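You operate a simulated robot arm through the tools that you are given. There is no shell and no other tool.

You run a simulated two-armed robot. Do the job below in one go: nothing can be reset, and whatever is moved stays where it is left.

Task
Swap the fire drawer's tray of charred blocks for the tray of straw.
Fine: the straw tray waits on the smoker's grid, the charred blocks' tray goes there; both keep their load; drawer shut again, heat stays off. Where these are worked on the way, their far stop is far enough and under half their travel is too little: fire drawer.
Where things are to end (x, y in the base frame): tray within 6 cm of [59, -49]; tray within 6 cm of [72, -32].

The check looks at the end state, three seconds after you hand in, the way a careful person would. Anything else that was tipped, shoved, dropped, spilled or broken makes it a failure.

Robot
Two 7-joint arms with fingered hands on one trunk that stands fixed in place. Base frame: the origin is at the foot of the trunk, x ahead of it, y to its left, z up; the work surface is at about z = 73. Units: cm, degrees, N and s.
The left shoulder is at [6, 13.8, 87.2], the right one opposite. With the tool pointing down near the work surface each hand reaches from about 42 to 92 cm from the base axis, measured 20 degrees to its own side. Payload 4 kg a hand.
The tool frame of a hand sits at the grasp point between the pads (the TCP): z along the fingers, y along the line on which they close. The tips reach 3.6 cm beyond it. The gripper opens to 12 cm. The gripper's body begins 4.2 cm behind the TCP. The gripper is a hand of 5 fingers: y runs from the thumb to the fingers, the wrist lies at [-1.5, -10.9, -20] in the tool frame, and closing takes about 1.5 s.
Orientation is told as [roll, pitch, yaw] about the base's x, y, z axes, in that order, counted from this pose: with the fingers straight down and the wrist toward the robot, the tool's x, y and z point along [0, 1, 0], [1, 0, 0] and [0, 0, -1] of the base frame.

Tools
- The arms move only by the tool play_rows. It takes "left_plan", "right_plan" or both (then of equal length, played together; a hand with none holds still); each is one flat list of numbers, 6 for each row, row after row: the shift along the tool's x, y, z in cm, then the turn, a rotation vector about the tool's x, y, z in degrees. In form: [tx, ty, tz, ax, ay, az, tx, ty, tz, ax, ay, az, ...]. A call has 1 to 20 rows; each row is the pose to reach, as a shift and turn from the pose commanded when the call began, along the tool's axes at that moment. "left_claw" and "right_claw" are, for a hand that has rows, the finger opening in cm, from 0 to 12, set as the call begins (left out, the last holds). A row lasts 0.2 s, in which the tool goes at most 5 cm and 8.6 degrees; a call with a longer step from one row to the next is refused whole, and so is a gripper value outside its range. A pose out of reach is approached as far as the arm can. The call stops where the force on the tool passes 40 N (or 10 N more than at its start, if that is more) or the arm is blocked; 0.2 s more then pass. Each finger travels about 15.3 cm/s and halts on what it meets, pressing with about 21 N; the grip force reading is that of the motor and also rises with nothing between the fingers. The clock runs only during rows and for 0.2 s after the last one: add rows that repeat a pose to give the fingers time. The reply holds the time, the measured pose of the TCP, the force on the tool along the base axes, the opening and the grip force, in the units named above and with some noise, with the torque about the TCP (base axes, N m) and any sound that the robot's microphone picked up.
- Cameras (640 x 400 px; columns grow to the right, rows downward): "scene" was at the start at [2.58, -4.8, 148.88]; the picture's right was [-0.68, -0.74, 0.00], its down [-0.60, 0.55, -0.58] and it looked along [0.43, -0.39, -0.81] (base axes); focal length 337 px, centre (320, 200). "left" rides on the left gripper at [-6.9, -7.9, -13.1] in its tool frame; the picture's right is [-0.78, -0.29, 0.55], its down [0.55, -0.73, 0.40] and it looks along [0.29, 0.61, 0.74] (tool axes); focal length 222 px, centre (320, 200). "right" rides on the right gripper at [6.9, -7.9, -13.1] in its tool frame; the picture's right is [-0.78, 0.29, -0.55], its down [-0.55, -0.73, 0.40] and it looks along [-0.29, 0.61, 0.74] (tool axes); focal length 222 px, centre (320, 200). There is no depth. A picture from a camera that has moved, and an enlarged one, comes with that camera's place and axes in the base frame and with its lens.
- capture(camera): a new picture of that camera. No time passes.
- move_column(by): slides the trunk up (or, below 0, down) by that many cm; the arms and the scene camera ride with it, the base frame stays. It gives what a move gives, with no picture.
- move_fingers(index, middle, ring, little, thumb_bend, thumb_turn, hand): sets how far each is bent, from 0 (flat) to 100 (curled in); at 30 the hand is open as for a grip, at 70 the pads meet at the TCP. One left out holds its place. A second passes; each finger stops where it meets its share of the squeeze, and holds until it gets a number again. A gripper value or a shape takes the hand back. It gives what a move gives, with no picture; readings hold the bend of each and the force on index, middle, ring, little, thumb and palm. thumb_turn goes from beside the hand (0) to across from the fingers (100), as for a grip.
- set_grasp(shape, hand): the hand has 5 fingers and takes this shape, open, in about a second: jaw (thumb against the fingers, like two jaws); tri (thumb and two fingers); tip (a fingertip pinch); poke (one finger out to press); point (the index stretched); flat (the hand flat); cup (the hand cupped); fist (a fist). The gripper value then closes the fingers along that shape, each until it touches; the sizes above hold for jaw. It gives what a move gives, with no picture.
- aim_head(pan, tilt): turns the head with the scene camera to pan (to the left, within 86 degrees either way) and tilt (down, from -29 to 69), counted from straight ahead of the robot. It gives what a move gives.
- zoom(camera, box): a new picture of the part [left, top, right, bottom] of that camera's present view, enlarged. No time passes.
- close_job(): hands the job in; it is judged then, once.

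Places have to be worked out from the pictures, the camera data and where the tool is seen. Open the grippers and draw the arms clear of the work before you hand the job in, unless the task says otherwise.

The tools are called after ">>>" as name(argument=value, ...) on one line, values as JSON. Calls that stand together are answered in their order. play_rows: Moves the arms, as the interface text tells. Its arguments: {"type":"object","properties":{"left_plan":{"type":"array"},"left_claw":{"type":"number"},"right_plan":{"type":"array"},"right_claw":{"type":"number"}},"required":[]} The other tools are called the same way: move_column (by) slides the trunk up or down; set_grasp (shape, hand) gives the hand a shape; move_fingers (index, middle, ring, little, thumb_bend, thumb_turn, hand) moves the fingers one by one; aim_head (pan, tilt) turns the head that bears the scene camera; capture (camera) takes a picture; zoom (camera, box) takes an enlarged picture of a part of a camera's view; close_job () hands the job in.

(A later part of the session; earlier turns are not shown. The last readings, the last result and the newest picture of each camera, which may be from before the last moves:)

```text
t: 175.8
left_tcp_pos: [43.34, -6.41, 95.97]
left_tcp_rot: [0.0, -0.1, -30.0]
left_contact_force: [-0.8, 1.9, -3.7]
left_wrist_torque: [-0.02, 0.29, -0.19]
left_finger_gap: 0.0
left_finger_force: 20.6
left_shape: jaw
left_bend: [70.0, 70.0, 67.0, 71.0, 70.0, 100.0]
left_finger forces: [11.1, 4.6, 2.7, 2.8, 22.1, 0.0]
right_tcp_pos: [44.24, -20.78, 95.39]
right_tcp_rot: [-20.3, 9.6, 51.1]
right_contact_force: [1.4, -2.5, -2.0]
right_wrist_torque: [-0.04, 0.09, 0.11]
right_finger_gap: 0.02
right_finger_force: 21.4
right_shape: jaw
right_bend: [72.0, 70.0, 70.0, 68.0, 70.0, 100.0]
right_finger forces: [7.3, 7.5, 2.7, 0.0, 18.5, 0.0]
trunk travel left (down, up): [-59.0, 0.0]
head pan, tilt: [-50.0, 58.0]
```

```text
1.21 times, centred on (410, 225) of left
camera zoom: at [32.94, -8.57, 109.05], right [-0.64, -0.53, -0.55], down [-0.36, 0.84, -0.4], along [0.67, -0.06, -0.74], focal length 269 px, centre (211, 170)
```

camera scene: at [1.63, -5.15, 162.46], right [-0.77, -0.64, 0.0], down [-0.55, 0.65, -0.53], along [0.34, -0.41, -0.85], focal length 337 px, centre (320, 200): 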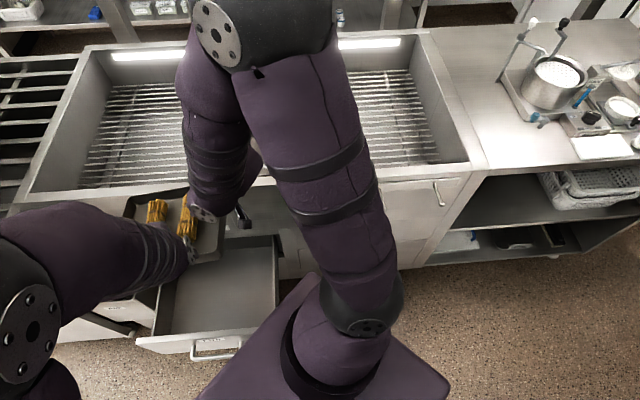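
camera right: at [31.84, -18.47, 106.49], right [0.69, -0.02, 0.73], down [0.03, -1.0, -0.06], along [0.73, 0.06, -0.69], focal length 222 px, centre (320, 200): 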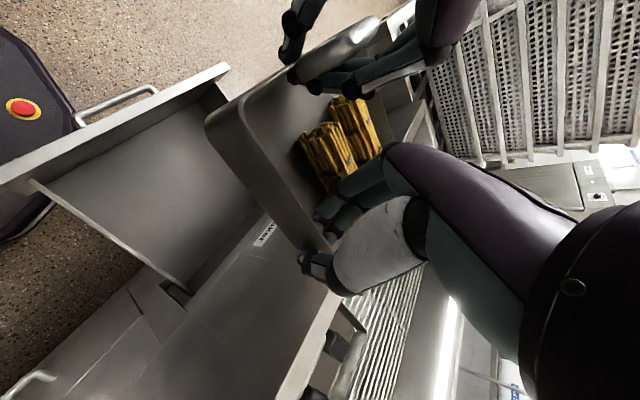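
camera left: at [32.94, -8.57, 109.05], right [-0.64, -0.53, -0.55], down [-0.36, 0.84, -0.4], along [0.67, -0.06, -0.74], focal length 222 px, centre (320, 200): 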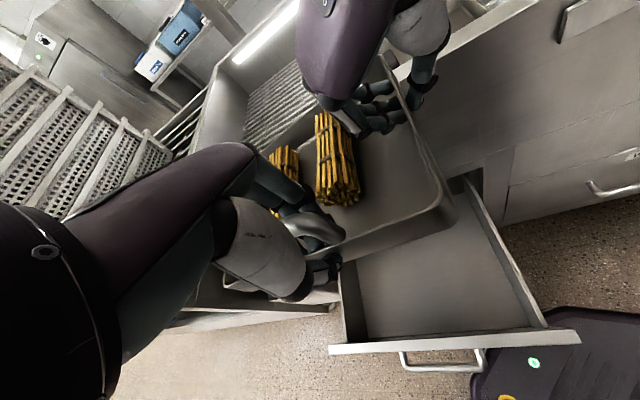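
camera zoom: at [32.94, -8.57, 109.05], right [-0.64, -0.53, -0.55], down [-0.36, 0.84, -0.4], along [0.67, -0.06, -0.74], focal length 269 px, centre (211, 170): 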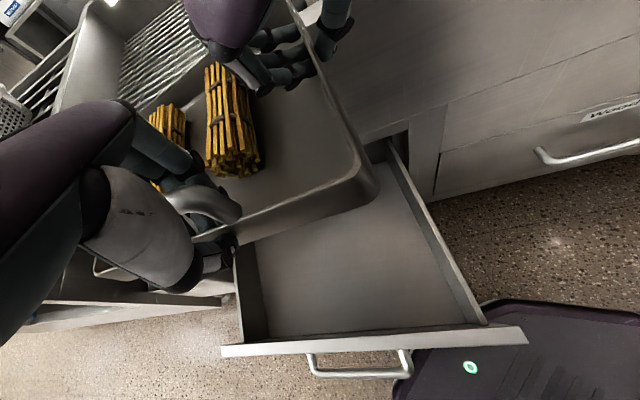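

Position looks right (tray centre ≈ (44, 28) over the drawer). I lower both hands 16.4 cm, then the trunk 14 cm.

>>> play_rows(left_plan=[0, 0, 1.37, 0, 0, 0, 0, 0, 2.74, 0, 0, 0, 0, 0, 4.11, 0, 0, 0, 0, 0, 5.48, 0, 0, 0, 0, 0, 6.85, 0, 0, 0, 0, 0, 8.22, 0, 0, 0, 0, 0, 9.59, 0, 0, 0, 0, 0, 10.96, 0, 0, 0, 0, 0, 12.33, 0, 0, 0, 0, 0, 13.7, 0, 0, 0, 0, 0, 15.07, 0, 0, 0, 0, 0, 16.44, 0, 0, 0], right_plan=[0.47, 0.23, 1.27, 0, 0, 0, 0.94, 0.45, 2.53, 0, 0, 0, 1.4, 0.68, 3.8, 0, 0, 0, 1.87, 0.9, 5.07, 0, 0, 0, 2.34, 1.13, 6.34, 0, 0, 0, 2.81, 1.36, 7.6, 0, 0, 0, 3.28, 1.58, 8.87, 0, 0, 0, 3.75, 1.81, 10.14, 0, 0, 0, 4.22, 2.03, 11.41, 0, 0, 0, 4.69, 2.26, 12.67, 0, 0, 0, 5.15, 2.49, 13.94, 0, 0, 0, 5.62, 2.71, 15.21, 0, 0, 0])

>>> move_column(by=-14)

>>> capture(camera="left")

>>> capture(camera="scene")

>>> capture(camera="right")

```text
t: 178.4
left_tcp_pos: [43.22, -6.58, 79.59]
left_tcp_rot: [0.0, -0.2, -30.0]
left_contact_force: [0.0, 1.0, -4.1]
left_wrist_torque: [0.0, 0.31, -0.22]
left_finger_gap: 0.0
left_finger_force: 21.0
left_shape: jaw
left_bend: [70.0, 70.0, 66.0, 71.0, 70.0, 100.0]
left_finger forces: [11.1, 5.1, 3.5, 3.0, 21.5, 0.0]
right_tcp_pos: [44.13, -20.75, 78.98]
right_tcp_rot: [-20.3, 9.6, 51.1]
right_contact_force: [0.0, -0.9, -1.4]
right_wrist_torque: [0.02, 0.07, 0.15]
right_finger_gap: 0.0
right_finger_force: 21.3
right_shape: jaw
right_bend: [72.0, 70.0, 70.0, 68.0, 70.0, 100.0]
right_finger forces: [7.6, 7.6, 3.5, 0.1, 18.4, 0.0]
trunk travel left (down, up): [-59.0, 0.0]
head pan, tilt: [-50.0, 58.0]
```

```text
t: 180.1
left_tcp_pos: [43.28, -6.5, 65.7]
left_tcp_rot: [0.1, -0.1, -30.0]
left_contact_force: [0.5, -1.8, -3.0]
left_wrist_torque: [-0.06, 0.28, -0.24]
left_finger_gap: 0.01
left_finger_force: 20.8
left_shape: jaw
left_bend: [70.0, 70.0, 66.0, 71.0, 70.0, 100.0]
left_finger forces: [11.3, 5.4, 3.6, 3.1, 21.2, 0.1]
right_tcp_pos: [44.19, -20.74, 64.82]
right_tcp_rot: [-20.2, 9.6, 51.1]
right_contact_force: [1.5, 1.4, -1.0]
right_wrist_torque: [0.1, 0.09, 0.13]
right_finger_gap: 0.0
right_finger_force: 21.4
right_shape: jaw
right_bend: [72.0, 70.0, 70.0, 68.0, 70.0, 100.0]
right_finger forces: [8.0, 7.9, 3.6, 0.0, 17.9, 0.1]
trunk travel left (down, up): [-45.0, 14.0]
head pan, tilt: [-50.0, 58.0]
```

```text
taken
camera left: at [32.95, -8.54, 78.64], right [-0.64, -0.53, -0.55], down [-0.36, 0.84, -0.4], along [0.67, -0.06, -0.74], focal length 222 px, centre (320, 200)
```

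left: 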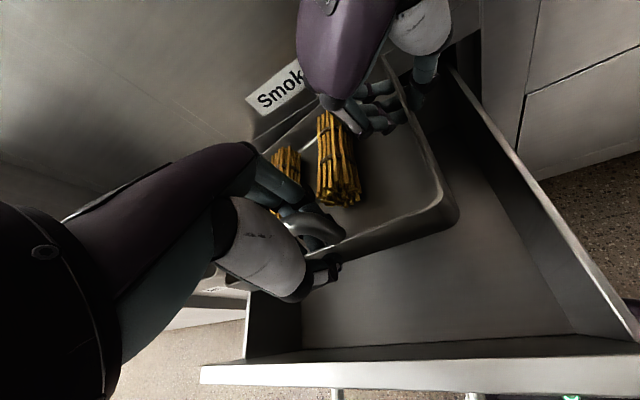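

```text
taken
camera scene: at [1.68, -5.18, 148.46], right [-0.77, -0.64, 0.0], down [-0.55, 0.65, -0.53], along [0.34, -0.41, -0.85], focal length 337 px, centre (320, 200)
```

scene: 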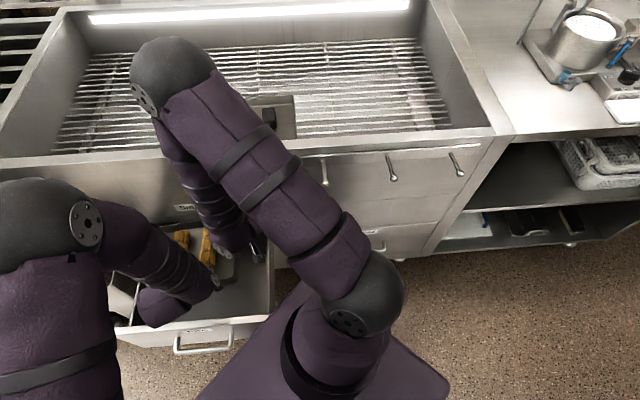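

```text
taken
camera right: at [31.76, -18.52, 76.07], right [0.69, -0.02, 0.73], down [0.03, -1.0, -0.06], along [0.72, 0.06, -0.69], focal length 222 px, centre (320, 200)
```

right: 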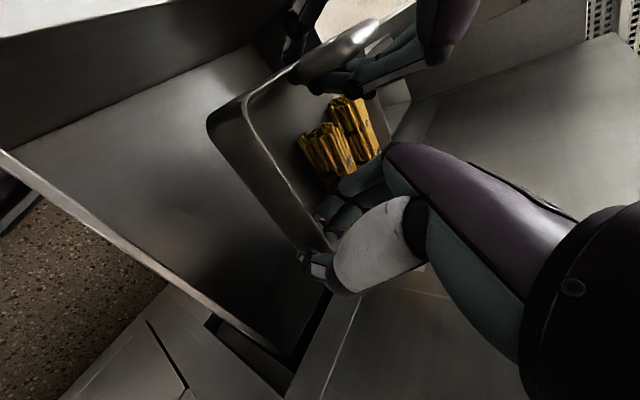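

Still steady. I lower the arms 14 cm into the drawer, watching for contact with the panel.

>>> play_rows(left_plan=[0, 0, 1.2, 0, 0, 0, 0, 0, 2.4, 0, 0, 0, 0, 0, 3.6, 0, 0, 0, 0, 0, 4.8, 0, 0, 0, 0, 0, 6.0, 0, 0, 0, 0, 0, 7.2, 0, 0, 0, 0, 0, 8.4, 0, 0, 0, 0, 0, 9.6, 0, 0, 0, 0, 0, 10.8, 0, 0, 0, 0, 0, 12.0, 0, 0, 0], right_plan=[0.41, 0.2, 1.11, 0, 0, 0, 0.82, 0.4, 2.22, 0, 0, 0, 1.23, 0.59, 3.33, 0, 0, 0, 1.64, 0.79, 4.44, 0, 0, 0, 2.05, 0.99, 5.55, 0, 0, 0, 2.46, 1.19, 6.66, 0, 0, 0, 2.87, 1.39, 7.77, 0, 0, 0, 3.28, 1.58, 8.88, 0, 0, 0, 3.69, 1.78, 9.99, 0, 0, 0, 4.1, 1.98, 11.1, 0, 0, 0])

>>> capture(camera="left")

>>> capture(camera="right")

```text
t: 182.3
left_tcp_pos: [43.34, -6.43, 53.54]
left_tcp_rot: [0.1, 0.1, -30.0]
left_contact_force: [-1.5, -0.3, -2.7]
left_wrist_torque: [-0.04, 0.28, -0.23]
left_finger_gap: 0.0
left_finger_force: 20.7
left_shape: jaw
left_bend: [70.0, 70.0, 66.0, 71.0, 70.0, 100.0]
left_finger forces: [11.1, 5.4, 3.3, 3.0, 21.3, 0.0]
right_tcp_pos: [44.07, -20.7, 53.06]
right_tcp_rot: [-20.2, 9.6, 51.0]
right_contact_force: [1.1, -0.6, -1.5]
right_wrist_torque: [0.03, 0.08, 0.13]
right_finger_gap: 0.0
right_finger_force: 21.4
right_shape: jaw
right_bend: [72.0, 70.0, 70.0, 68.0, 71.0, 100.0]
right_finger forces: [7.4, 7.8, 3.5, 0.0, 18.1, 0.1]
trunk travel left (down, up): [-45.0, 14.0]
head pan, tilt: [-50.0, 58.0]
```

```text
taken
camera left: at [32.92, -8.53, 66.6], right [-0.64, -0.53, -0.55], down [-0.36, 0.84, -0.4], along [0.67, -0.06, -0.74], focal length 222 px, centre (320, 200)
```

left: 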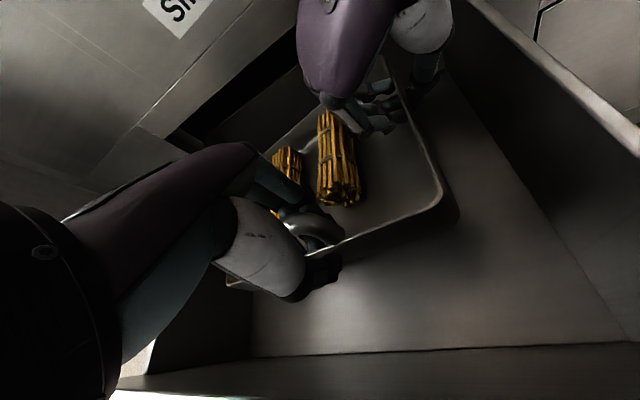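

```text
taken
camera right: at [31.64, -18.49, 64.13], right [0.69, -0.02, 0.73], down [0.03, -1.0, -0.06], along [0.72, 0.06, -0.69], focal length 222 px, centre (320, 200)
```

right: 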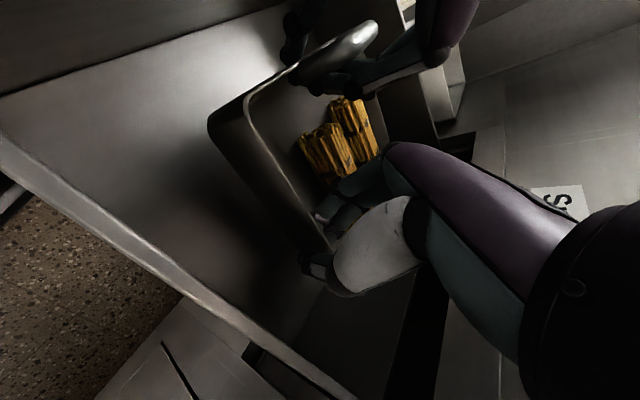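

No contact so far. I lower slowly 5 cm more.

>>> play_rows(left_plan=[0, 0, 0.6, 0, 0, 0, 0, 0, 1.2, 0, 0, 0, 0, 0, 1.8, 0, 0, 0, 0, 0, 2.4, 0, 0, 0, 0, 0, 3.0, 0, 0, 0, 0, 0, 3.6, 0, 0, 0, 0, 0, 4.2, 0, 0, 0, 0, 0, 4.8, 0, 0, 0], right_plan=[0.21, 0.1, 0.56, 0, 0, 0, 0.41, 0.2, 1.11, 0, 0, 0, 0.62, 0.3, 1.67, 0, 0, 0, 0.82, 0.4, 2.22, 0, 0, 0, 1.03, 0.5, 2.78, 0, 0, 0, 1.23, 0.59, 3.33, 0, 0, 0, 1.44, 0.69, 3.89, 0, 0, 0, 1.64, 0.79, 4.44, 0, 0, 0])

>>> capture(camera="right")

>>> capture(camera="left")

```text
t: 184.1
left_tcp_pos: [43.31, -6.32, 48.65]
left_tcp_rot: [0.1, -0.1, -30.1]
left_contact_force: [-1.0, -3.1, -1.6]
left_wrist_torque: [-0.05, -0.01, -0.21]
left_finger_gap: 0.0
left_finger_force: 21.1
left_shape: jaw
left_bend: [70.0, 70.0, 66.0, 71.0, 70.0, 100.0]
left_finger forces: [10.7, 6.3, 3.6, 1.2, 19.6, 0.0]
right_tcp_pos: [44.14, -20.76, 48.11]
right_tcp_rot: [-20.1, 9.5, 51.1]
right_contact_force: [0.9, 3.9, 0.0]
right_wrist_torque: [0.11, -0.04, 0.14]
right_finger_gap: 0.02
right_finger_force: 20.6
right_shape: jaw
right_bend: [72.0, 70.0, 70.0, 68.0, 71.0, 100.0]
right_finger forces: [8.3, 8.7, 3.1, 0.0, 16.9, 0.1]
trunk travel left (down, up): [-45.0, 14.0]
head pan, tilt: [-50.0, 58.0]
```

```text
taken
camera right: at [31.65, -18.54, 59.19], right [0.69, -0.02, 0.73], down [0.03, -1.0, -0.06], along [0.72, 0.07, -0.69], focal length 222 px, centre (320, 200)
```

right: 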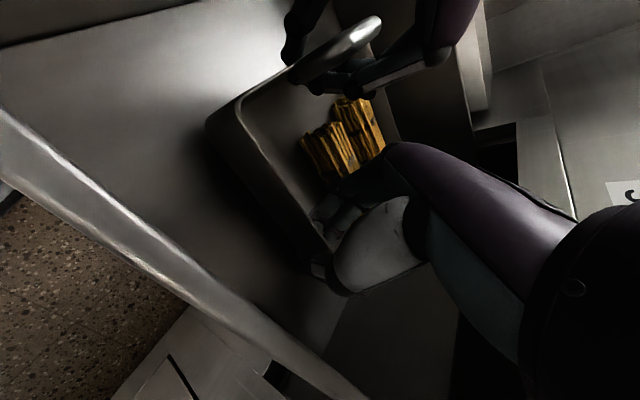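

```text
taken
camera left: at [32.98, -8.51, 61.7], right [-0.64, -0.53, -0.55], down [-0.36, 0.84, -0.4], along [0.67, -0.06, -0.74], focal length 222 px, centre (320, 200)
```

left: 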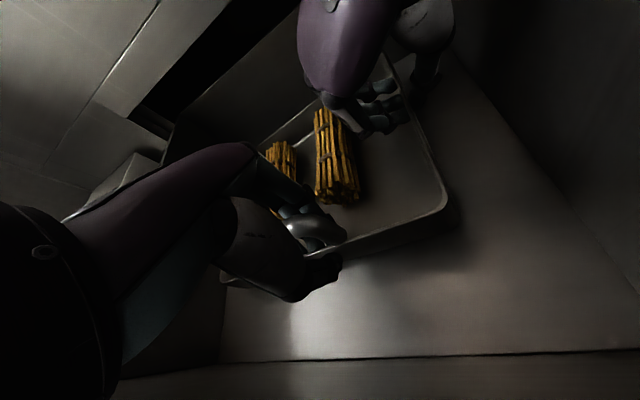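

The rear touches the drawer floor. I lower the remaining ~2.2 cm (left) and 2.8 cm (right) so it lies flat.

>>> play_rows(left_plan=[0, 0, 0.37, 0, 0, 0, 0, 0, 0.73, 0, 0, 0, 0, 0, 1.1, 0, 0, 0, 0, 0, 1.47, 0, 0, 0, 0, 0, 1.83, 0, 0, 0, 0, 0, 2.2, 0, 0, 0, 0, 0, 2.2, 0, 0, 0], right_plan=[0.16, 0.08, 0.43, 0, 0, 0, 0.32, 0.15, 0.86, 0, 0, 0, 0.48, 0.23, 1.3, 0, 0, 0, 0.64, 0.31, 1.73, 0, 0, 0, 0.8, 0.38, 2.16, 0, 0, 0, 0.94, 0.45, 2.54, 0, 0, 0, 0.94, 0.45, 2.54, 0, 0, 0])

>>> capture(camera="right")

>>> capture(camera="left")

```text
t: 185.7
left_tcp_pos: [43.29, -6.47, 46.69]
left_tcp_rot: [0.1, -0.1, -30.0]
left_contact_force: [1.5, -3.9, 6.0]
left_wrist_torque: [0.73, 0.68, -0.23]
left_finger_gap: 0.01
left_finger_force: 21.3
left_shape: jaw
left_bend: [70.0, 70.0, 65.0, 71.0, 70.0, 100.0]
left_finger forces: [9.2, 7.2, 2.9, 1.1, 19.4, 0.1]
right_tcp_pos: [44.21, -20.88, 45.5]
right_tcp_rot: [-20.1, 9.6, 51.1]
right_contact_force: [0.9, 2.6, 0.1]
right_wrist_torque: [0.1, -0.06, 0.17]
right_finger_gap: 0.05
right_finger_force: 21.1
right_shape: jaw
right_bend: [72.0, 70.0, 70.0, 68.0, 71.0, 100.0]
right_finger forces: [8.5, 9.0, 2.2, 0.1, 17.5, 0.0]
trunk travel left (down, up): [-45.0, 14.0]
head pan, tilt: [-50.0, 58.0]
```

```text
taken
camera right: at [31.74, -18.59, 56.59], right [0.69, -0.02, 0.73], down [0.03, -1.0, -0.06], along [0.73, 0.06, -0.69], focal length 222 px, centre (320, 200)
```

right: 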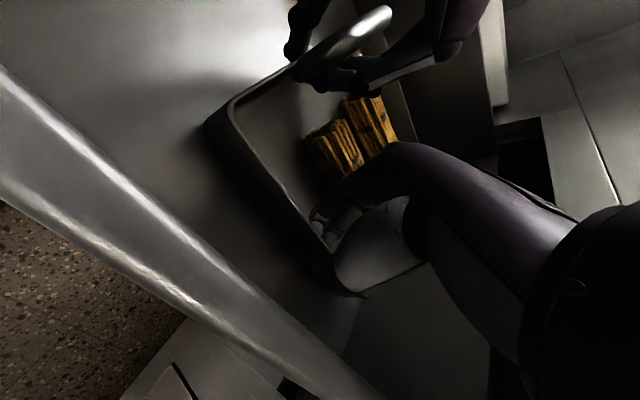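

```text
taken
camera left: at [32.98, -8.59, 59.63], right [-0.64, -0.53, -0.55], down [-0.36, 0.84, -0.4], along [0.68, -0.06, -0.74], focal length 222 px, centre (320, 200)
```

left: 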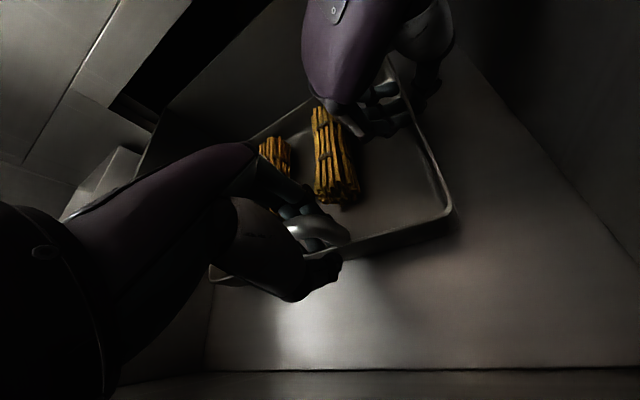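

The straw tray is down on the drawer floor. I open the right hand and lift it out.

>>> play_rows(right_plan=[0, 0, 0, 0, 0, 0, 0, 0, 0, 0, 0, 0, 0, 0, 0, 0, 0, 0, 0, 0, 0, 0, 0, 0, -0.34, -0.17, -0.93, 0, 0, 0, -1.03, -0.5, -2.78, 0, 0, 0, -2.05, -0.99, -5.55, 0, 0, 0, -3.42, -1.65, -9.25, 0, 0, 0, -4.8, -2.3, -12.95, 0, 0, 0, -6.16, -2.97, -16.65, 0, 0, 0], right_claw=2)

>>> capture(camera="right")

>>> capture(camera="scene")

```text
t: 187.9
left_tcp_pos: [43.26, -6.5, 46.7]
left_tcp_rot: [0.1, -0.1, -30.0]
left_contact_force: [-0.2, -0.1, -2.6]
left_wrist_torque: [0.12, -0.06, -0.14]
left_finger_gap: 0.03
left_finger_force: 20.4
left_shape: jaw
left_bend: [70.0, 70.0, 65.0, 71.0, 70.0, 100.0]
left_finger forces: [9.5, 6.6, 2.2, 0.8, 19.2, 0.0]
right_tcp_pos: [44.07, -20.69, 63.38]
right_tcp_rot: [-20.3, 9.7, 51.1]
right_contact_force: [-0.7, 0.3, -0.1]
right_wrist_torque: [0.06, -0.01, 0.01]
right_finger_gap: 1.99
right_finger_force: 0.1
right_shape: jaw
right_bend: [59.0, 61.0, 60.0, 71.0, 70.0, 100.0]
right_finger forces: [0.0, 0.0, 0.1, 0.0, 0.0, 0.0]
trunk travel left (down, up): [-45.0, 14.0]
head pan, tilt: [-50.0, 58.0]
```

```text
taken
camera right: at [31.55, -18.59, 74.45], right [0.69, -0.02, 0.72], down [0.03, -1.0, -0.06], along [0.72, 0.07, -0.69], focal length 222 px, centre (320, 200)
```

right: 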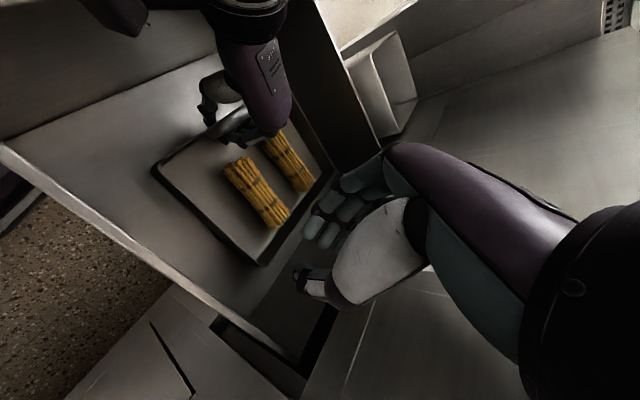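

```text
taken
camera scene: at [1.65, -5.18, 148.45], right [-0.77, -0.64, 0.0], down [-0.55, 0.65, -0.53], along [0.34, -0.41, -0.85], focal length 337 px, centre (320, 200)
```

scene: 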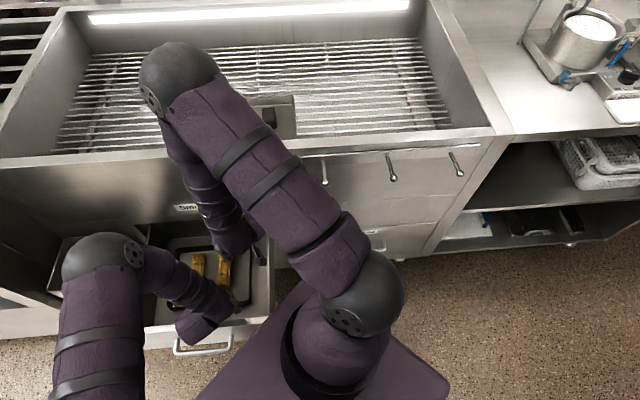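

Both bundles are in the tray, in the drawer. I ease the left down 0.3 cm, open it in two stages and lift it straight up.

>>> play_rows(left_plan=[0, 0, 0.3, 0, 0, 0, 0, 0, 0.3, 0, 0, 0, 0, 0, 0.3, 0, 0, 0, 0, 0, 0.3, 0, 0, 0, 0, 0, 0.3, 0, 0, 0], left_claw=2.4)

>>> capture(camera="right")

>>> zoom(camera="left", box=[200, 100, 460, 330])

```text
t: 189.1
left_tcp_pos: [43.45, -6.63, 46.41]
left_tcp_rot: [0.2, -0.2, -30.0]
left_contact_force: [6.1, -4.8, 13.7]
left_wrist_torque: [1.36, 1.57, -0.1]
left_finger_gap: 2.36
left_finger_force: 0.1
left_shape: jaw
left_bend: [57.0, 60.0, 59.0, 71.0, 70.0, 100.0]
left_finger forces: [0.1, 0.1, 0.1, 0.1, 0.0, 0.0]
right_tcp_pos: [44.17, -20.8, 63.34]
right_tcp_rot: [-20.3, 9.5, 51.1]
right_contact_force: [0.3, -0.1, -1.1]
right_wrist_torque: [0.06, 0.01, 0.02]
right_finger_gap: 2.01
right_finger_force: 0.0
right_shape: jaw
right_bend: [59.0, 61.0, 60.0, 71.0, 70.0, 100.0]
right_finger forces: [0.0, 0.0, 0.0, 0.0, 0.1, 0.0]
trunk travel left (down, up): [-45.0, 14.0]
head pan, tilt: [-50.0, 58.0]
```

```text
taken
camera right: at [31.61, -18.62, 74.44], right [0.69, -0.02, 0.73], down [0.03, -1.0, -0.06], along [0.73, 0.06, -0.69], focal length 222 px, centre (320, 200)
```

right: 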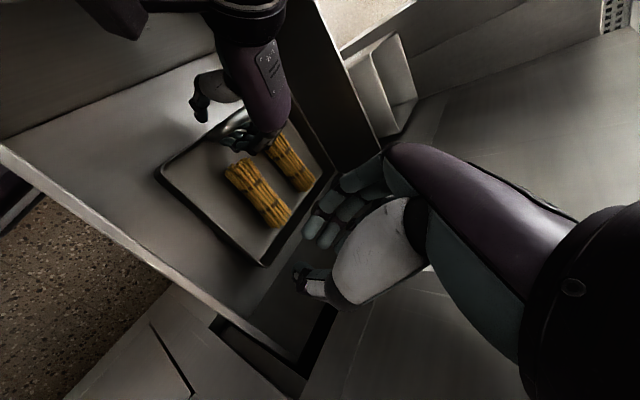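

```text
1.74 times, centred on (330, 215) of left
camera zoom: at [33.05, -8.64, 59.4], right [-0.64, -0.53, -0.55], down [-0.36, 0.84, -0.4], along [0.68, -0.06, -0.73], focal length 386 px, centre (303, 174)
```

zoom: 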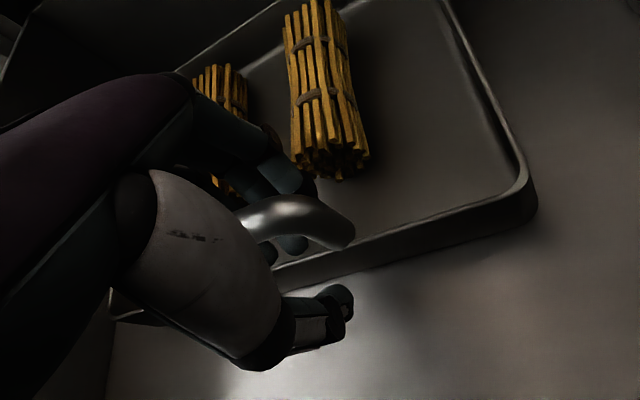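

I open wider and raise gently, watching for any hooking on the bar.

>>> play_rows(left_plan=[0, 0, -0.3, 0, 0, 0, 0, 0, -0.3, 0, 0, 0, 0, 0, -0.4, 0, 0, 0, 0, 0, -1, 0, 0, 0, 0, 0, -1.6, 0, 0, 0, 0, 0, -2.2, 0, 0, 0], left_claw=4.2)

>>> zoom(camera="left", box=[200, 100, 460, 330])

>>> zoom(camera="right", box=[120, 40, 360, 290])

```text
t: 190.5
left_tcp_pos: [43.37, -6.46, 48.51]
left_tcp_rot: [0.0, -0.1, -30.0]
left_contact_force: [1.2, 0.1, -0.8]
left_wrist_torque: [0.0, 0.01, -0.02]
left_finger_gap: 4.17
left_finger_force: 0.0
left_shape: jaw
left_bend: [49.0, 52.0, 51.0, 71.0, 67.0, 100.0]
left_finger forces: [0.0, 0.0, 0.0, 0.8, 0.0, 0.1]
right_tcp_pos: [43.94, -20.97, 63.23]
right_tcp_rot: [-20.2, 9.5, 51.1]
right_contact_force: [0.8, -0.4, -0.8]
right_wrist_torque: [-0.04, 0.02, -0.03]
right_finger_gap: 1.99
right_finger_force: 0.2
right_shape: jaw
right_bend: [59.0, 61.0, 60.0, 71.0, 70.0, 100.0]
right_finger forces: [0.0, 0.0, 0.1, 0.1, 0.1, 0.0]
trunk travel left (down, up): [-45.0, 14.0]
head pan, tilt: [-50.0, 58.0]
```

```text
1.74 times, centred on (330, 215) of left
camera zoom: at [32.98, -8.54, 61.55], right [-0.64, -0.53, -0.55], down [-0.36, 0.84, -0.4], along [0.67, -0.06, -0.74], focal length 386 px, centre (303, 174)
```

zoom: 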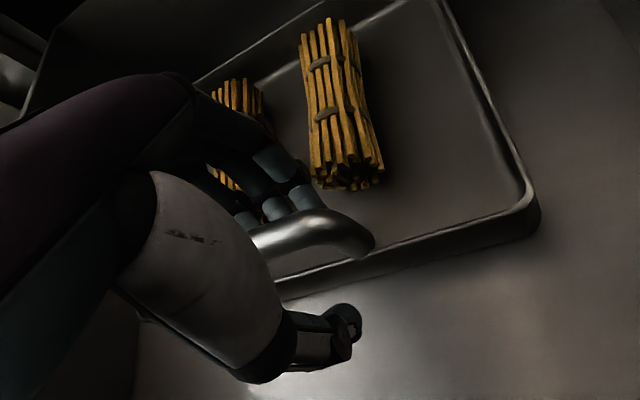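

```text
1.60 times, centred on (240, 165) of right
camera zoom: at [31.61, -18.6, 74.42], right [0.69, -0.02, 0.73], down [0.03, -1.0, -0.06], along [0.72, 0.06, -0.69], focal length 355 px, centre (448, 256)
```

zoom: 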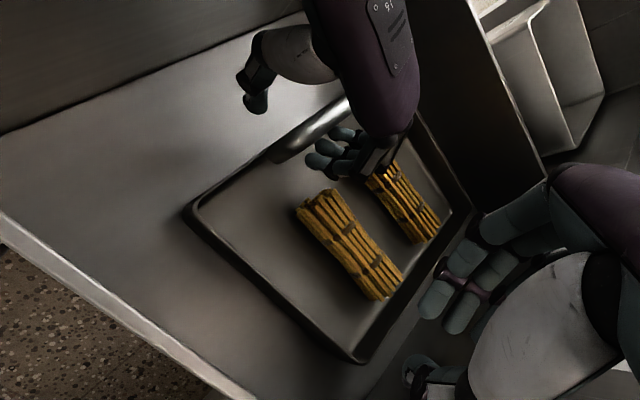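

Clean separation. I raise the left hand well above the drawer.

>>> play_rows(left_plan=[0, -0.2, -1.5, 0, 0, 0, 0, -0.2, -3.5, 0, 0, 0, 0, -0.2, -6.5, 0, 0, 0, 0, -0.2, -10, 0, 0, 0, 0, -0.2, -14, 0, 0, 0, 0, -0.2, -18, 0, 0, 0], left_claw=4.2)

>>> capture(camera="left")

>>> capture(camera="scene")

>>> capture(camera="right")

```text
t: 191.9
left_tcp_pos: [43.15, -6.4, 66.49]
left_tcp_rot: [0.1, 0.0, -29.9]
left_contact_force: [0.6, 1.1, 0.1]
left_wrist_torque: [0.03, -0.03, 0.01]
left_finger_gap: 4.12
left_finger_force: 0.2
left_shape: jaw
left_bend: [49.0, 52.0, 51.0, 71.0, 67.0, 100.0]
left_finger forces: [0.0, 0.0, 0.0, 0.0, 0.0, 0.0]
right_tcp_pos: [44.04, -20.79, 63.34]
right_tcp_rot: [-20.2, 9.7, 51.1]
right_contact_force: [0.4, -0.5, 0.3]
right_wrist_torque: [-0.02, 0.02, 0.0]
right_finger_gap: 1.99
right_finger_force: 0.0
right_shape: jaw
right_bend: [59.0, 61.0, 60.0, 71.0, 70.0, 100.0]
right_finger forces: [0.0, 0.0, 0.0, 0.1, 0.0, 0.0]
trunk travel left (down, up): [-45.0, 14.0]
head pan, tilt: [-50.0, 58.0]
```

```text
taken
camera left: at [32.64, -8.45, 79.57], right [-0.64, -0.53, -0.55], down [-0.36, 0.84, -0.4], along [0.67, -0.06, -0.74], focal length 222 px, centre (320, 200)
```

left: 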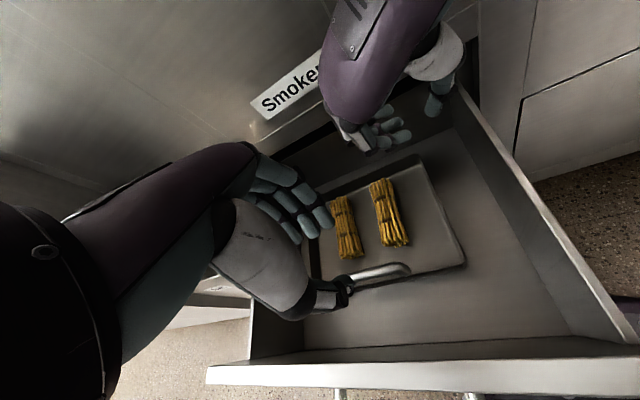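

```text
taken
camera scene: at [1.63, -5.17, 148.45], right [-0.77, -0.64, 0.0], down [-0.55, 0.65, -0.53], along [0.34, -0.41, -0.85], focal length 337 px, centre (320, 200)
```

scene: 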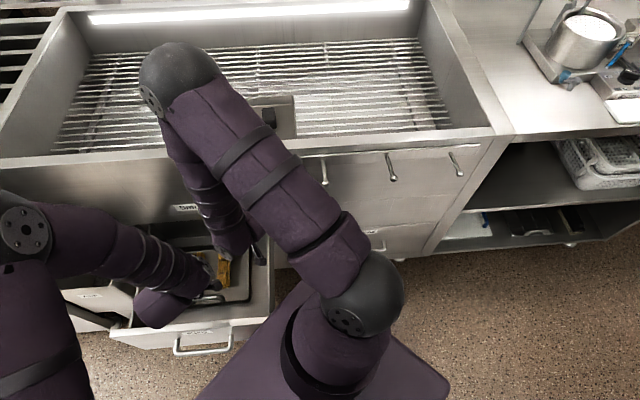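

```text
taken
camera right: at [31.59, -18.6, 74.43], right [0.69, -0.02, 0.73], down [0.03, -1.0, -0.06], along [0.73, 0.06, -0.69], focal length 222 px, centre (320, 200)
```

right: 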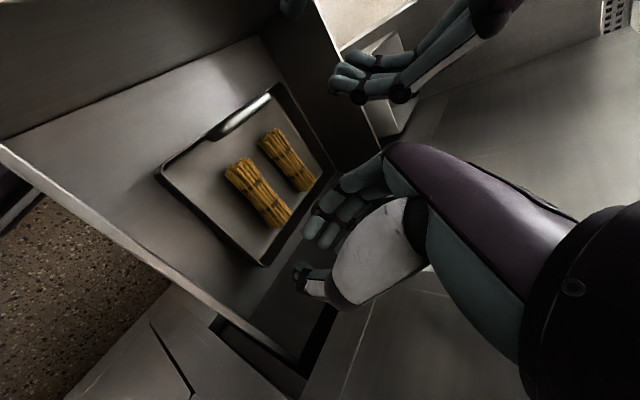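

The straw tray lies in the drawer with centre ≈ (44.8, 28.4), which closes to about 3 cm from its goal. Now I clear the right arm: up and out to its own side.

>>> play_rows(right_plan=[-1.28, -0.62, -3.47, 0, 0, 0, -2.57, -1.25, -6.94, 0, 0, 0, -3.85, -1.88, -10.4, 0, 0, 0, -5.13, -2.5, -13.9, 0, 0, 0, -6.4, -3.13, -17.3, 0, 0, 0, -7.7, -3.76, -20.8, 0, 0, 0, -9.0, -4.38, -24.3, 0, 0, 0, -10.3, -5.0, -27.7, 0, 0, 0, -10.3, -5.0, -27.7, 0, 0, 0], right_claw=6)

>>> capture(camera="scene")

```text
t: 193.9
left_tcp_pos: [43.06, -6.38, 66.41]
left_tcp_rot: [0.2, 0.0, -30.0]
left_contact_force: [0.0, -0.2, 0.4]
left_wrist_torque: [0.01, 0.02, 0.0]
left_finger_gap: 4.17
left_finger_force: 0.0
left_shape: jaw
left_bend: [49.0, 52.0, 51.0, 71.0, 67.0, 100.0]
left_finger forces: [0.1, 0.0, 0.1, 0.1, 0.1, 0.0]
right_tcp_pos: [44.12, -20.92, 93.35]
right_tcp_rot: [-20.0, 9.7, 51.0]
right_contact_force: [0.1, -0.7, -0.4]
right_wrist_torque: [0.04, 0.02, 0.02]
right_finger_gap: 6.01
right_finger_force: 0.0
right_shape: jaw
right_bend: [42.0, 46.0, 44.0, 69.0, 56.0, 100.0]
right_finger forces: [0.0, 0.1, 0.0, 0.0, 0.0, 0.0]
trunk travel left (down, up): [-45.0, 14.0]
head pan, tilt: [-50.0, 58.0]
```

```text
taken
camera scene: at [1.71, -5.3, 148.45], right [-0.77, -0.64, 0.0], down [-0.55, 0.65, -0.53], along [0.34, -0.41, -0.85], focal length 337 px, centre (320, 200)
```

scene: 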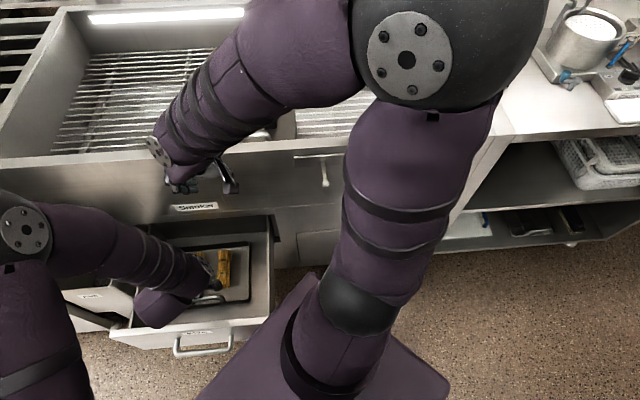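

>>> play_rows(right_plan=[-1.3, -3.45, 0.02, 0, 0, 0, -2.6, -6.9, 0.04, 0, 0, 0, -3.9, -10.35, 0.06, 0, 0, 0, -5.25, -13.8, 0.08, 0, 0, 0, -6.56, -17.25, 0.1, 0, 0, 0, -7.9, -20.7, 0.13, 0, 0, 0, -9.2, -24.15, 0.15, 0, 0, 0, -10.5, -27.6, 0.17, 0, 0, 0, -10.5, -27.6, 0.17, 0, 0, 0])

>>> capture(camera="scene")

>>> capture(camera="right")

```text
t: 195.9
left_tcp_pos: [43.0, -6.34, 66.49]
left_tcp_rot: [0.1, -0.2, -30.1]
left_contact_force: [0.3, 0.1, 0.6]
left_wrist_torque: [0.01, -0.02, 0.0]
left_finger_gap: 4.13
left_finger_force: 0.1
left_shape: jaw
left_bend: [49.0, 52.0, 51.0, 71.0, 67.0, 100.0]
left_finger forces: [0.1, 0.0, 0.0, 0.0, 0.0, 0.0]
right_tcp_pos: [35.3, -47.8, 101.61]
right_tcp_rot: [-20.3, 9.5, 51.2]
right_contact_force: [0.7, 0.7, -0.4]
right_wrist_torque: [-0.02, 0.01, 0.01]
right_finger_gap: 5.96
right_finger_force: 0.1
right_shape: jaw
right_bend: [42.0, 46.0, 44.0, 69.0, 56.0, 100.0]
right_finger forces: [0.1, 0.0, 0.1, 0.1, 0.1, 0.0]
trunk travel left (down, up): [-45.0, 14.0]
head pan, tilt: [-50.0, 58.0]
```

```text
taken
camera scene: at [1.66, -5.17, 148.46], right [-0.77, -0.64, 0.0], down [-0.55, 0.65, -0.53], along [0.34, -0.41, -0.85], focal length 337 px, centre (320, 200)
```

scene: 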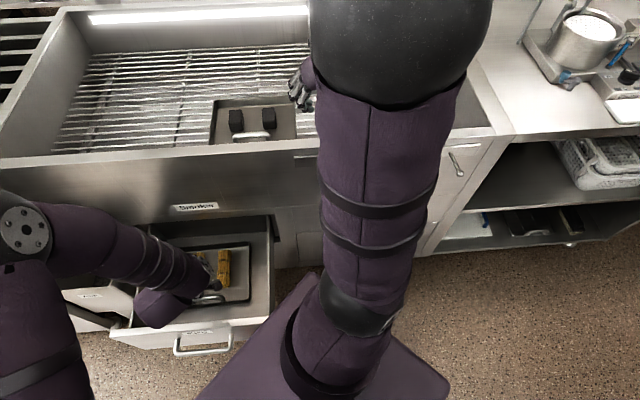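

```text
taken
camera right: at [22.77, -45.54, 112.66], right [0.69, -0.02, 0.73], down [0.03, -1.0, -0.06], along [0.73, 0.07, -0.69], focal length 222 px, centre (320, 200)
```

right: 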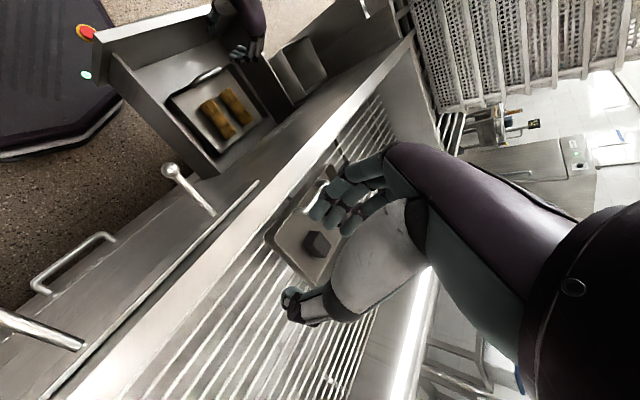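

The right hand is clear. I bring the left hand over the drawer's front panel (yaw -45), opening 6, to straddle its top edge.

>>> play_rows(left_plan=[0.76, -1.8, 0, 0, 0, 3.75, 1.5, -3.6, 0, 0, 0, 7.5, 2.3, -5.4, 0, 0, 0, 11.25, 3.05, -7.25, 0, 0, 0, 15, 3.05, -7.25, 0, 0, 0, 15], left_claw=6)

>>> capture(camera="left")

>>> zoom(camera="right", box=[60, 0, 340, 190])

```text
t: 197.1
left_tcp_pos: [38.25, -0.08, 66.4]
left_tcp_rot: [0.3, -0.1, -45.1]
left_contact_force: [0.2, 0.6, -0.3]
left_wrist_torque: [-0.02, -0.03, 0.04]
left_finger_gap: 5.96
left_finger_force: 0.1
left_shape: jaw
left_bend: [42.0, 46.0, 44.0, 69.0, 56.0, 100.0]
left_finger forces: [0.0, 0.0, 0.0, 0.1, 0.0, 0.1]
right_tcp_pos: [35.17, -47.77, 101.5]
right_tcp_rot: [-20.4, 9.6, 51.1]
right_contact_force: [0.4, 0.1, 0.4]
right_wrist_torque: [0.0, 0.02, 0.0]
right_finger_gap: 6.01
right_finger_force: 0.1
right_shape: jaw
right_bend: [42.0, 46.0, 44.0, 69.0, 56.0, 100.0]
right_finger forces: [0.0, 0.0, 0.1, 0.0, 0.1, 0.1]
trunk travel left (down, up): [-45.0, 14.0]
head pan, tilt: [-50.0, 58.0]
```

```text
taken
camera left: at [27.77, 0.61, 79.43], right [-0.76, -0.35, -0.55], down [-0.13, 0.91, -0.4], along [0.64, -0.23, -0.74], focal length 222 px, centre (320, 200)
```

left: 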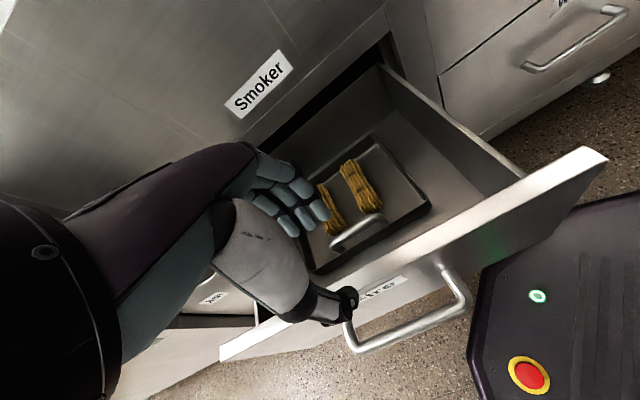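

```text
2.11 times, centred on (200, 95) of right
camera zoom: at [22.77, -45.52, 112.64], right [0.69, -0.02, 0.73], down [0.03, -1.0, -0.06], along [0.73, 0.06, -0.69], focal length 468 px, centre (573, 421)
```

zoom: 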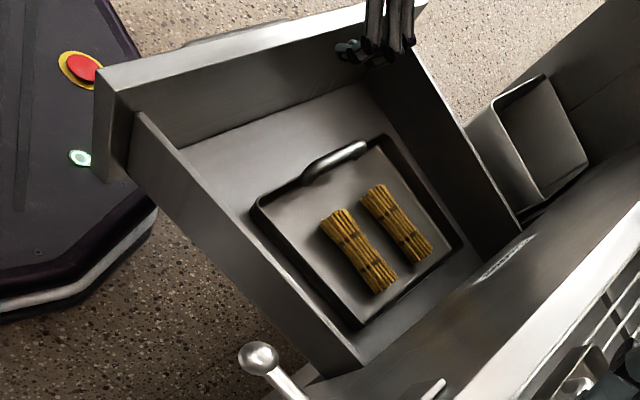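

I shift 0.4 cm toward me and lower so that thumb is in front and fingers behind the panel's top edge.

>>> play_rows(left_plan=[0, -0.4, 2, 0, 0, 0, 0, -0.4, 4, 0, 0, 0, 0, -0.4, 5.5, 0, 0, 0, 0, -0.4, 6.6, 0, 0, 0, 0, -0.4, 6.6, 0, 0, 0], left_claw=6)

>>> capture(camera="left")

>>> zoom(camera="right", box=[60, 0, 340, 190])

```text
t: 198.3
left_tcp_pos: [38.2, 0.27, 60.01]
left_tcp_rot: [0.0, -0.1, -44.9]
left_contact_force: [-0.5, 0.6, 0.0]
left_wrist_torque: [0.02, -0.01, 0.01]
left_finger_gap: 5.97
left_finger_force: 0.1
left_shape: jaw
left_bend: [42.0, 46.0, 44.0, 69.0, 56.0, 100.0]
left_finger forces: [0.1, 0.1, 0.1, 0.0, 0.0, 0.0]
right_tcp_pos: [35.2, -47.76, 101.56]
right_tcp_rot: [-20.1, 9.5, 51.1]
right_contact_force: [0.8, -0.4, -0.1]
right_wrist_torque: [0.03, -0.03, 0.01]
right_finger_gap: 6.05
right_finger_force: 0.1
right_shape: jaw
right_bend: [42.0, 46.0, 44.0, 69.0, 56.0, 100.0]
right_finger forces: [0.0, 0.0, 0.0, 0.0, 0.1, 0.0]
trunk travel left (down, up): [-45.0, 14.0]
head pan, tilt: [-50.0, 58.0]
```

```text
taken
camera left: at [27.59, 0.92, 72.96], right [-0.76, -0.35, -0.55], down [-0.13, 0.91, -0.4], along [0.64, -0.23, -0.74], focal length 222 px, centre (320, 200)
```

left: 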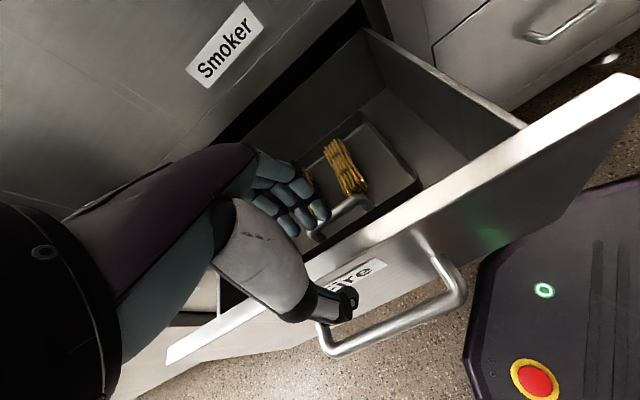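

```text
2.11 times, centred on (200, 95) of right
camera zoom: at [22.77, -45.51, 112.65], right [0.69, -0.02, 0.73], down [0.03, -1.0, -0.06], along [0.73, 0.06, -0.69], focal length 468 px, centre (573, 421)
```

zoom: 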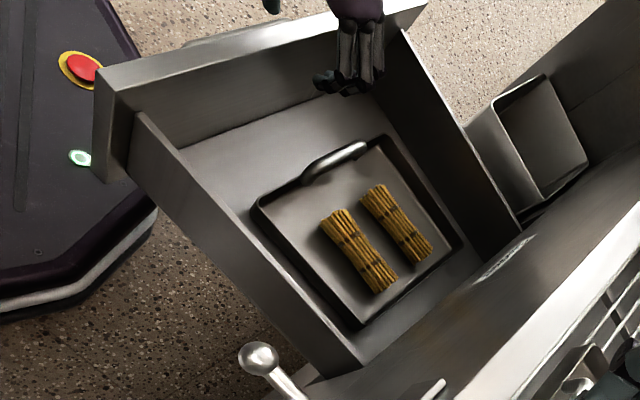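

The panel edge is between thumb and fingers. I push the drawer gently inward (+D) with the thumb.

>>> play_rows(left_plan=[0, 1, 0, 0, 0, 0, 0, 2, 0, 0, 0, 0, 0, 3, 0, 0, 0, 0, 0, 4, 0, 0, 0, 0, 0, 5, 0, 0, 0, 0, 0, 6, 0, 0, 0, 0, 0, 7, 0, 0, 0, 0, 0, 8, 0, 0, 0, 0], left_claw=5)

>>> capture(camera="left")

>>> zoom(camera="right", box=[60, 0, 340, 190])

```text
t: 200.1
left_tcp_pos: [43.84, -5.55, 59.84]
left_tcp_rot: [0.1, -0.1, -45.0]
left_contact_force: [0.3, 0.6, 0.0]
left_wrist_torque: [0.03, 0.04, -0.03]
left_finger_gap: 5.05
left_finger_force: 0.0
left_shape: jaw
left_bend: [46.0, 49.0, 48.0, 70.0, 63.0, 100.0]
left_finger forces: [0.0, 0.0, 0.0, 0.0, 1.4, 0.0]
right_tcp_pos: [35.34, -47.79, 101.64]
right_tcp_rot: [-20.2, 9.6, 51.1]
right_contact_force: [-0.6, 0.4, 0.7]
right_wrist_torque: [0.03, -0.01, -0.01]
right_finger_gap: 5.98
right_finger_force: 0.0
right_shape: jaw
right_bend: [42.0, 46.0, 44.0, 69.0, 56.0, 100.0]
right_finger forces: [0.0, 0.0, 0.1, 0.1, 0.0, 0.0]
trunk travel left (down, up): [-45.0, 14.0]
head pan, tilt: [-50.0, 58.0]
```

```text
taken
camera left: at [33.23, -4.9, 72.88], right [-0.76, -0.35, -0.55], down [-0.13, 0.91, -0.4], along [0.64, -0.23, -0.73], focal length 222 px, centre (320, 200)
```

left: 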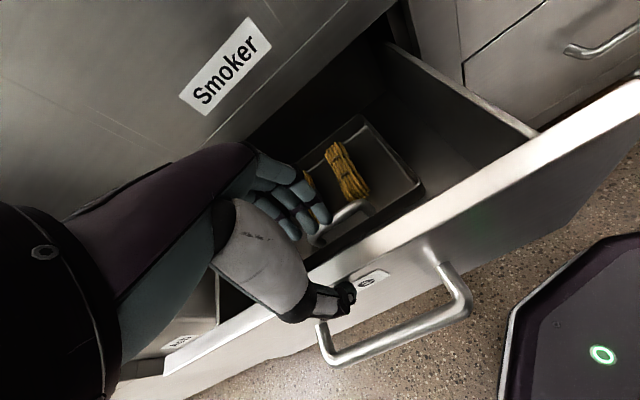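

```text
2.11 times, centred on (200, 95) of right
camera zoom: at [22.77, -45.52, 112.64], right [0.69, -0.02, 0.73], down [0.03, -1.0, -0.06], along [0.73, 0.06, -0.69], focal length 468 px, centre (573, 421)
```

zoom: 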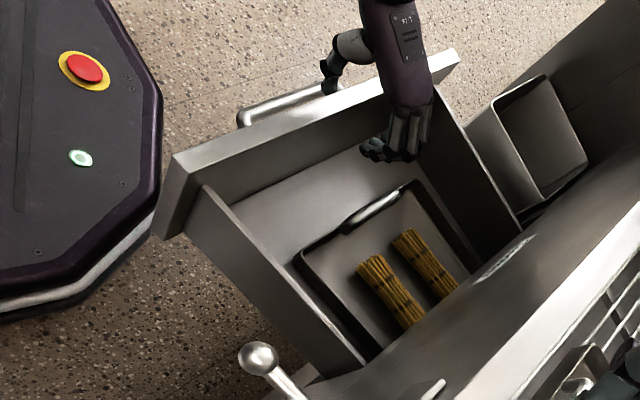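

The drawer slides in smoothly with the tray. I continue pushing 16.5 cm more.

>>> play_rows(left_plan=[0, 1.2, 0, 0, 0, 0, 0, 2.4, 0, 0, 0, 0, 0, 3.6, 0, 0, 0, 0, 0, 4.8, 0, 0, 0, 0, 0, 6, 0, 0, 0, 0, 0, 7.2, 0, 0, 0, 0, 0, 8.4, 0, 0, 0, 0, 0, 9.6, 0, 0, 0, 0, 0, 10.8, 0, 0, 0, 0, 0, 12, 0, 0, 0, 0, 0, 13.2, 0, 0, 0, 0, 0, 14.4, 0, 0, 0, 0, 0, 15.6, 0, 0, 0, 0, 0, 16.5, 0, 0, 0, 0], left_claw=5)

>>> capture(camera="left")

>>> capture(camera="right")

```text
t: 203.1
left_tcp_pos: [54.76, -16.24, 59.24]
left_tcp_rot: [-0.1, 1.2, -44.9]
left_contact_force: [-6.8, 11.5, -5.9]
left_wrist_torque: [-0.21, 0.3, 0.1]
left_finger_gap: 4.63
left_finger_force: 0.1
left_shape: jaw
left_bend: [46.0, 56.0, 48.0, 70.0, 64.0, 100.0]
left_finger forces: [0.0, 11.2, 0.3, 0.1, 0.4, 0.0]
right_tcp_pos: [34.9, -47.9, 101.71]
right_tcp_rot: [-20.5, 8.7, 51.0]
right_contact_force: [-1.5, 4.2, 5.2]
right_wrist_torque: [-0.05, -0.44, 0.07]
right_finger_gap: 5.9
right_finger_force: 0.0
right_shape: jaw
right_bend: [42.0, 46.0, 44.0, 69.0, 56.0, 100.0]
right_finger forces: [0.0, 0.0, 0.0, 0.1, 0.0, 0.1]
trunk travel left (down, up): [-45.0, 14.0]
head pan, tilt: [-50.0, 58.0]
stopped in row 14 (left hand): the force on the tool passed its limit at 45 N (the readings are from after the stop); the commanded pose is now the measured one
```

```text
taken
camera left: at [44.38, -15.82, 72.43], right [-0.77, -0.34, -0.54], down [-0.14, 0.91, -0.38], along [0.62, -0.22, -0.75], focal length 222 px, centre (320, 200)
```

left: 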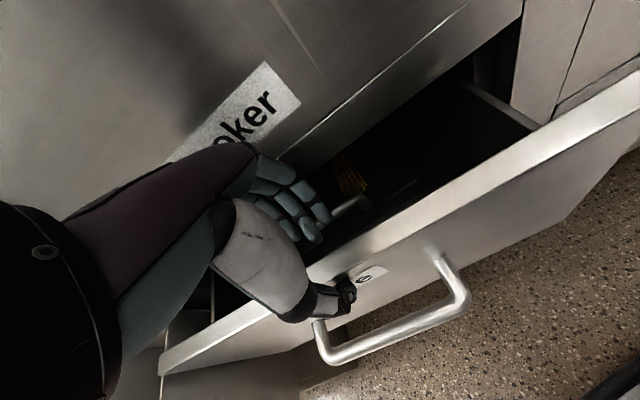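

```text
taken
camera right: at [22.42, -45.62, 112.62], right [0.68, -0.03, 0.74], down [0.03, -1.0, -0.06], along [0.73, 0.07, -0.67], focal length 222 px, centre (320, 200)
```

right: 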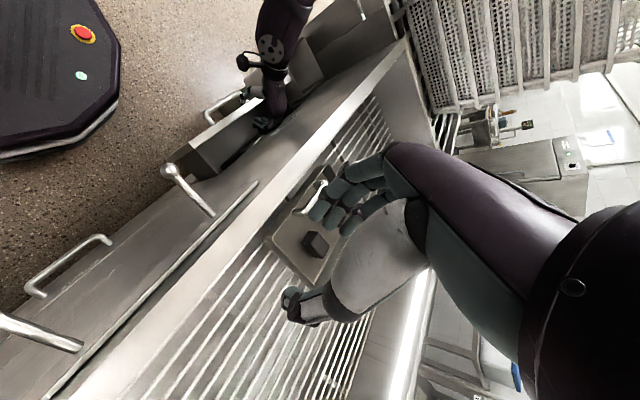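

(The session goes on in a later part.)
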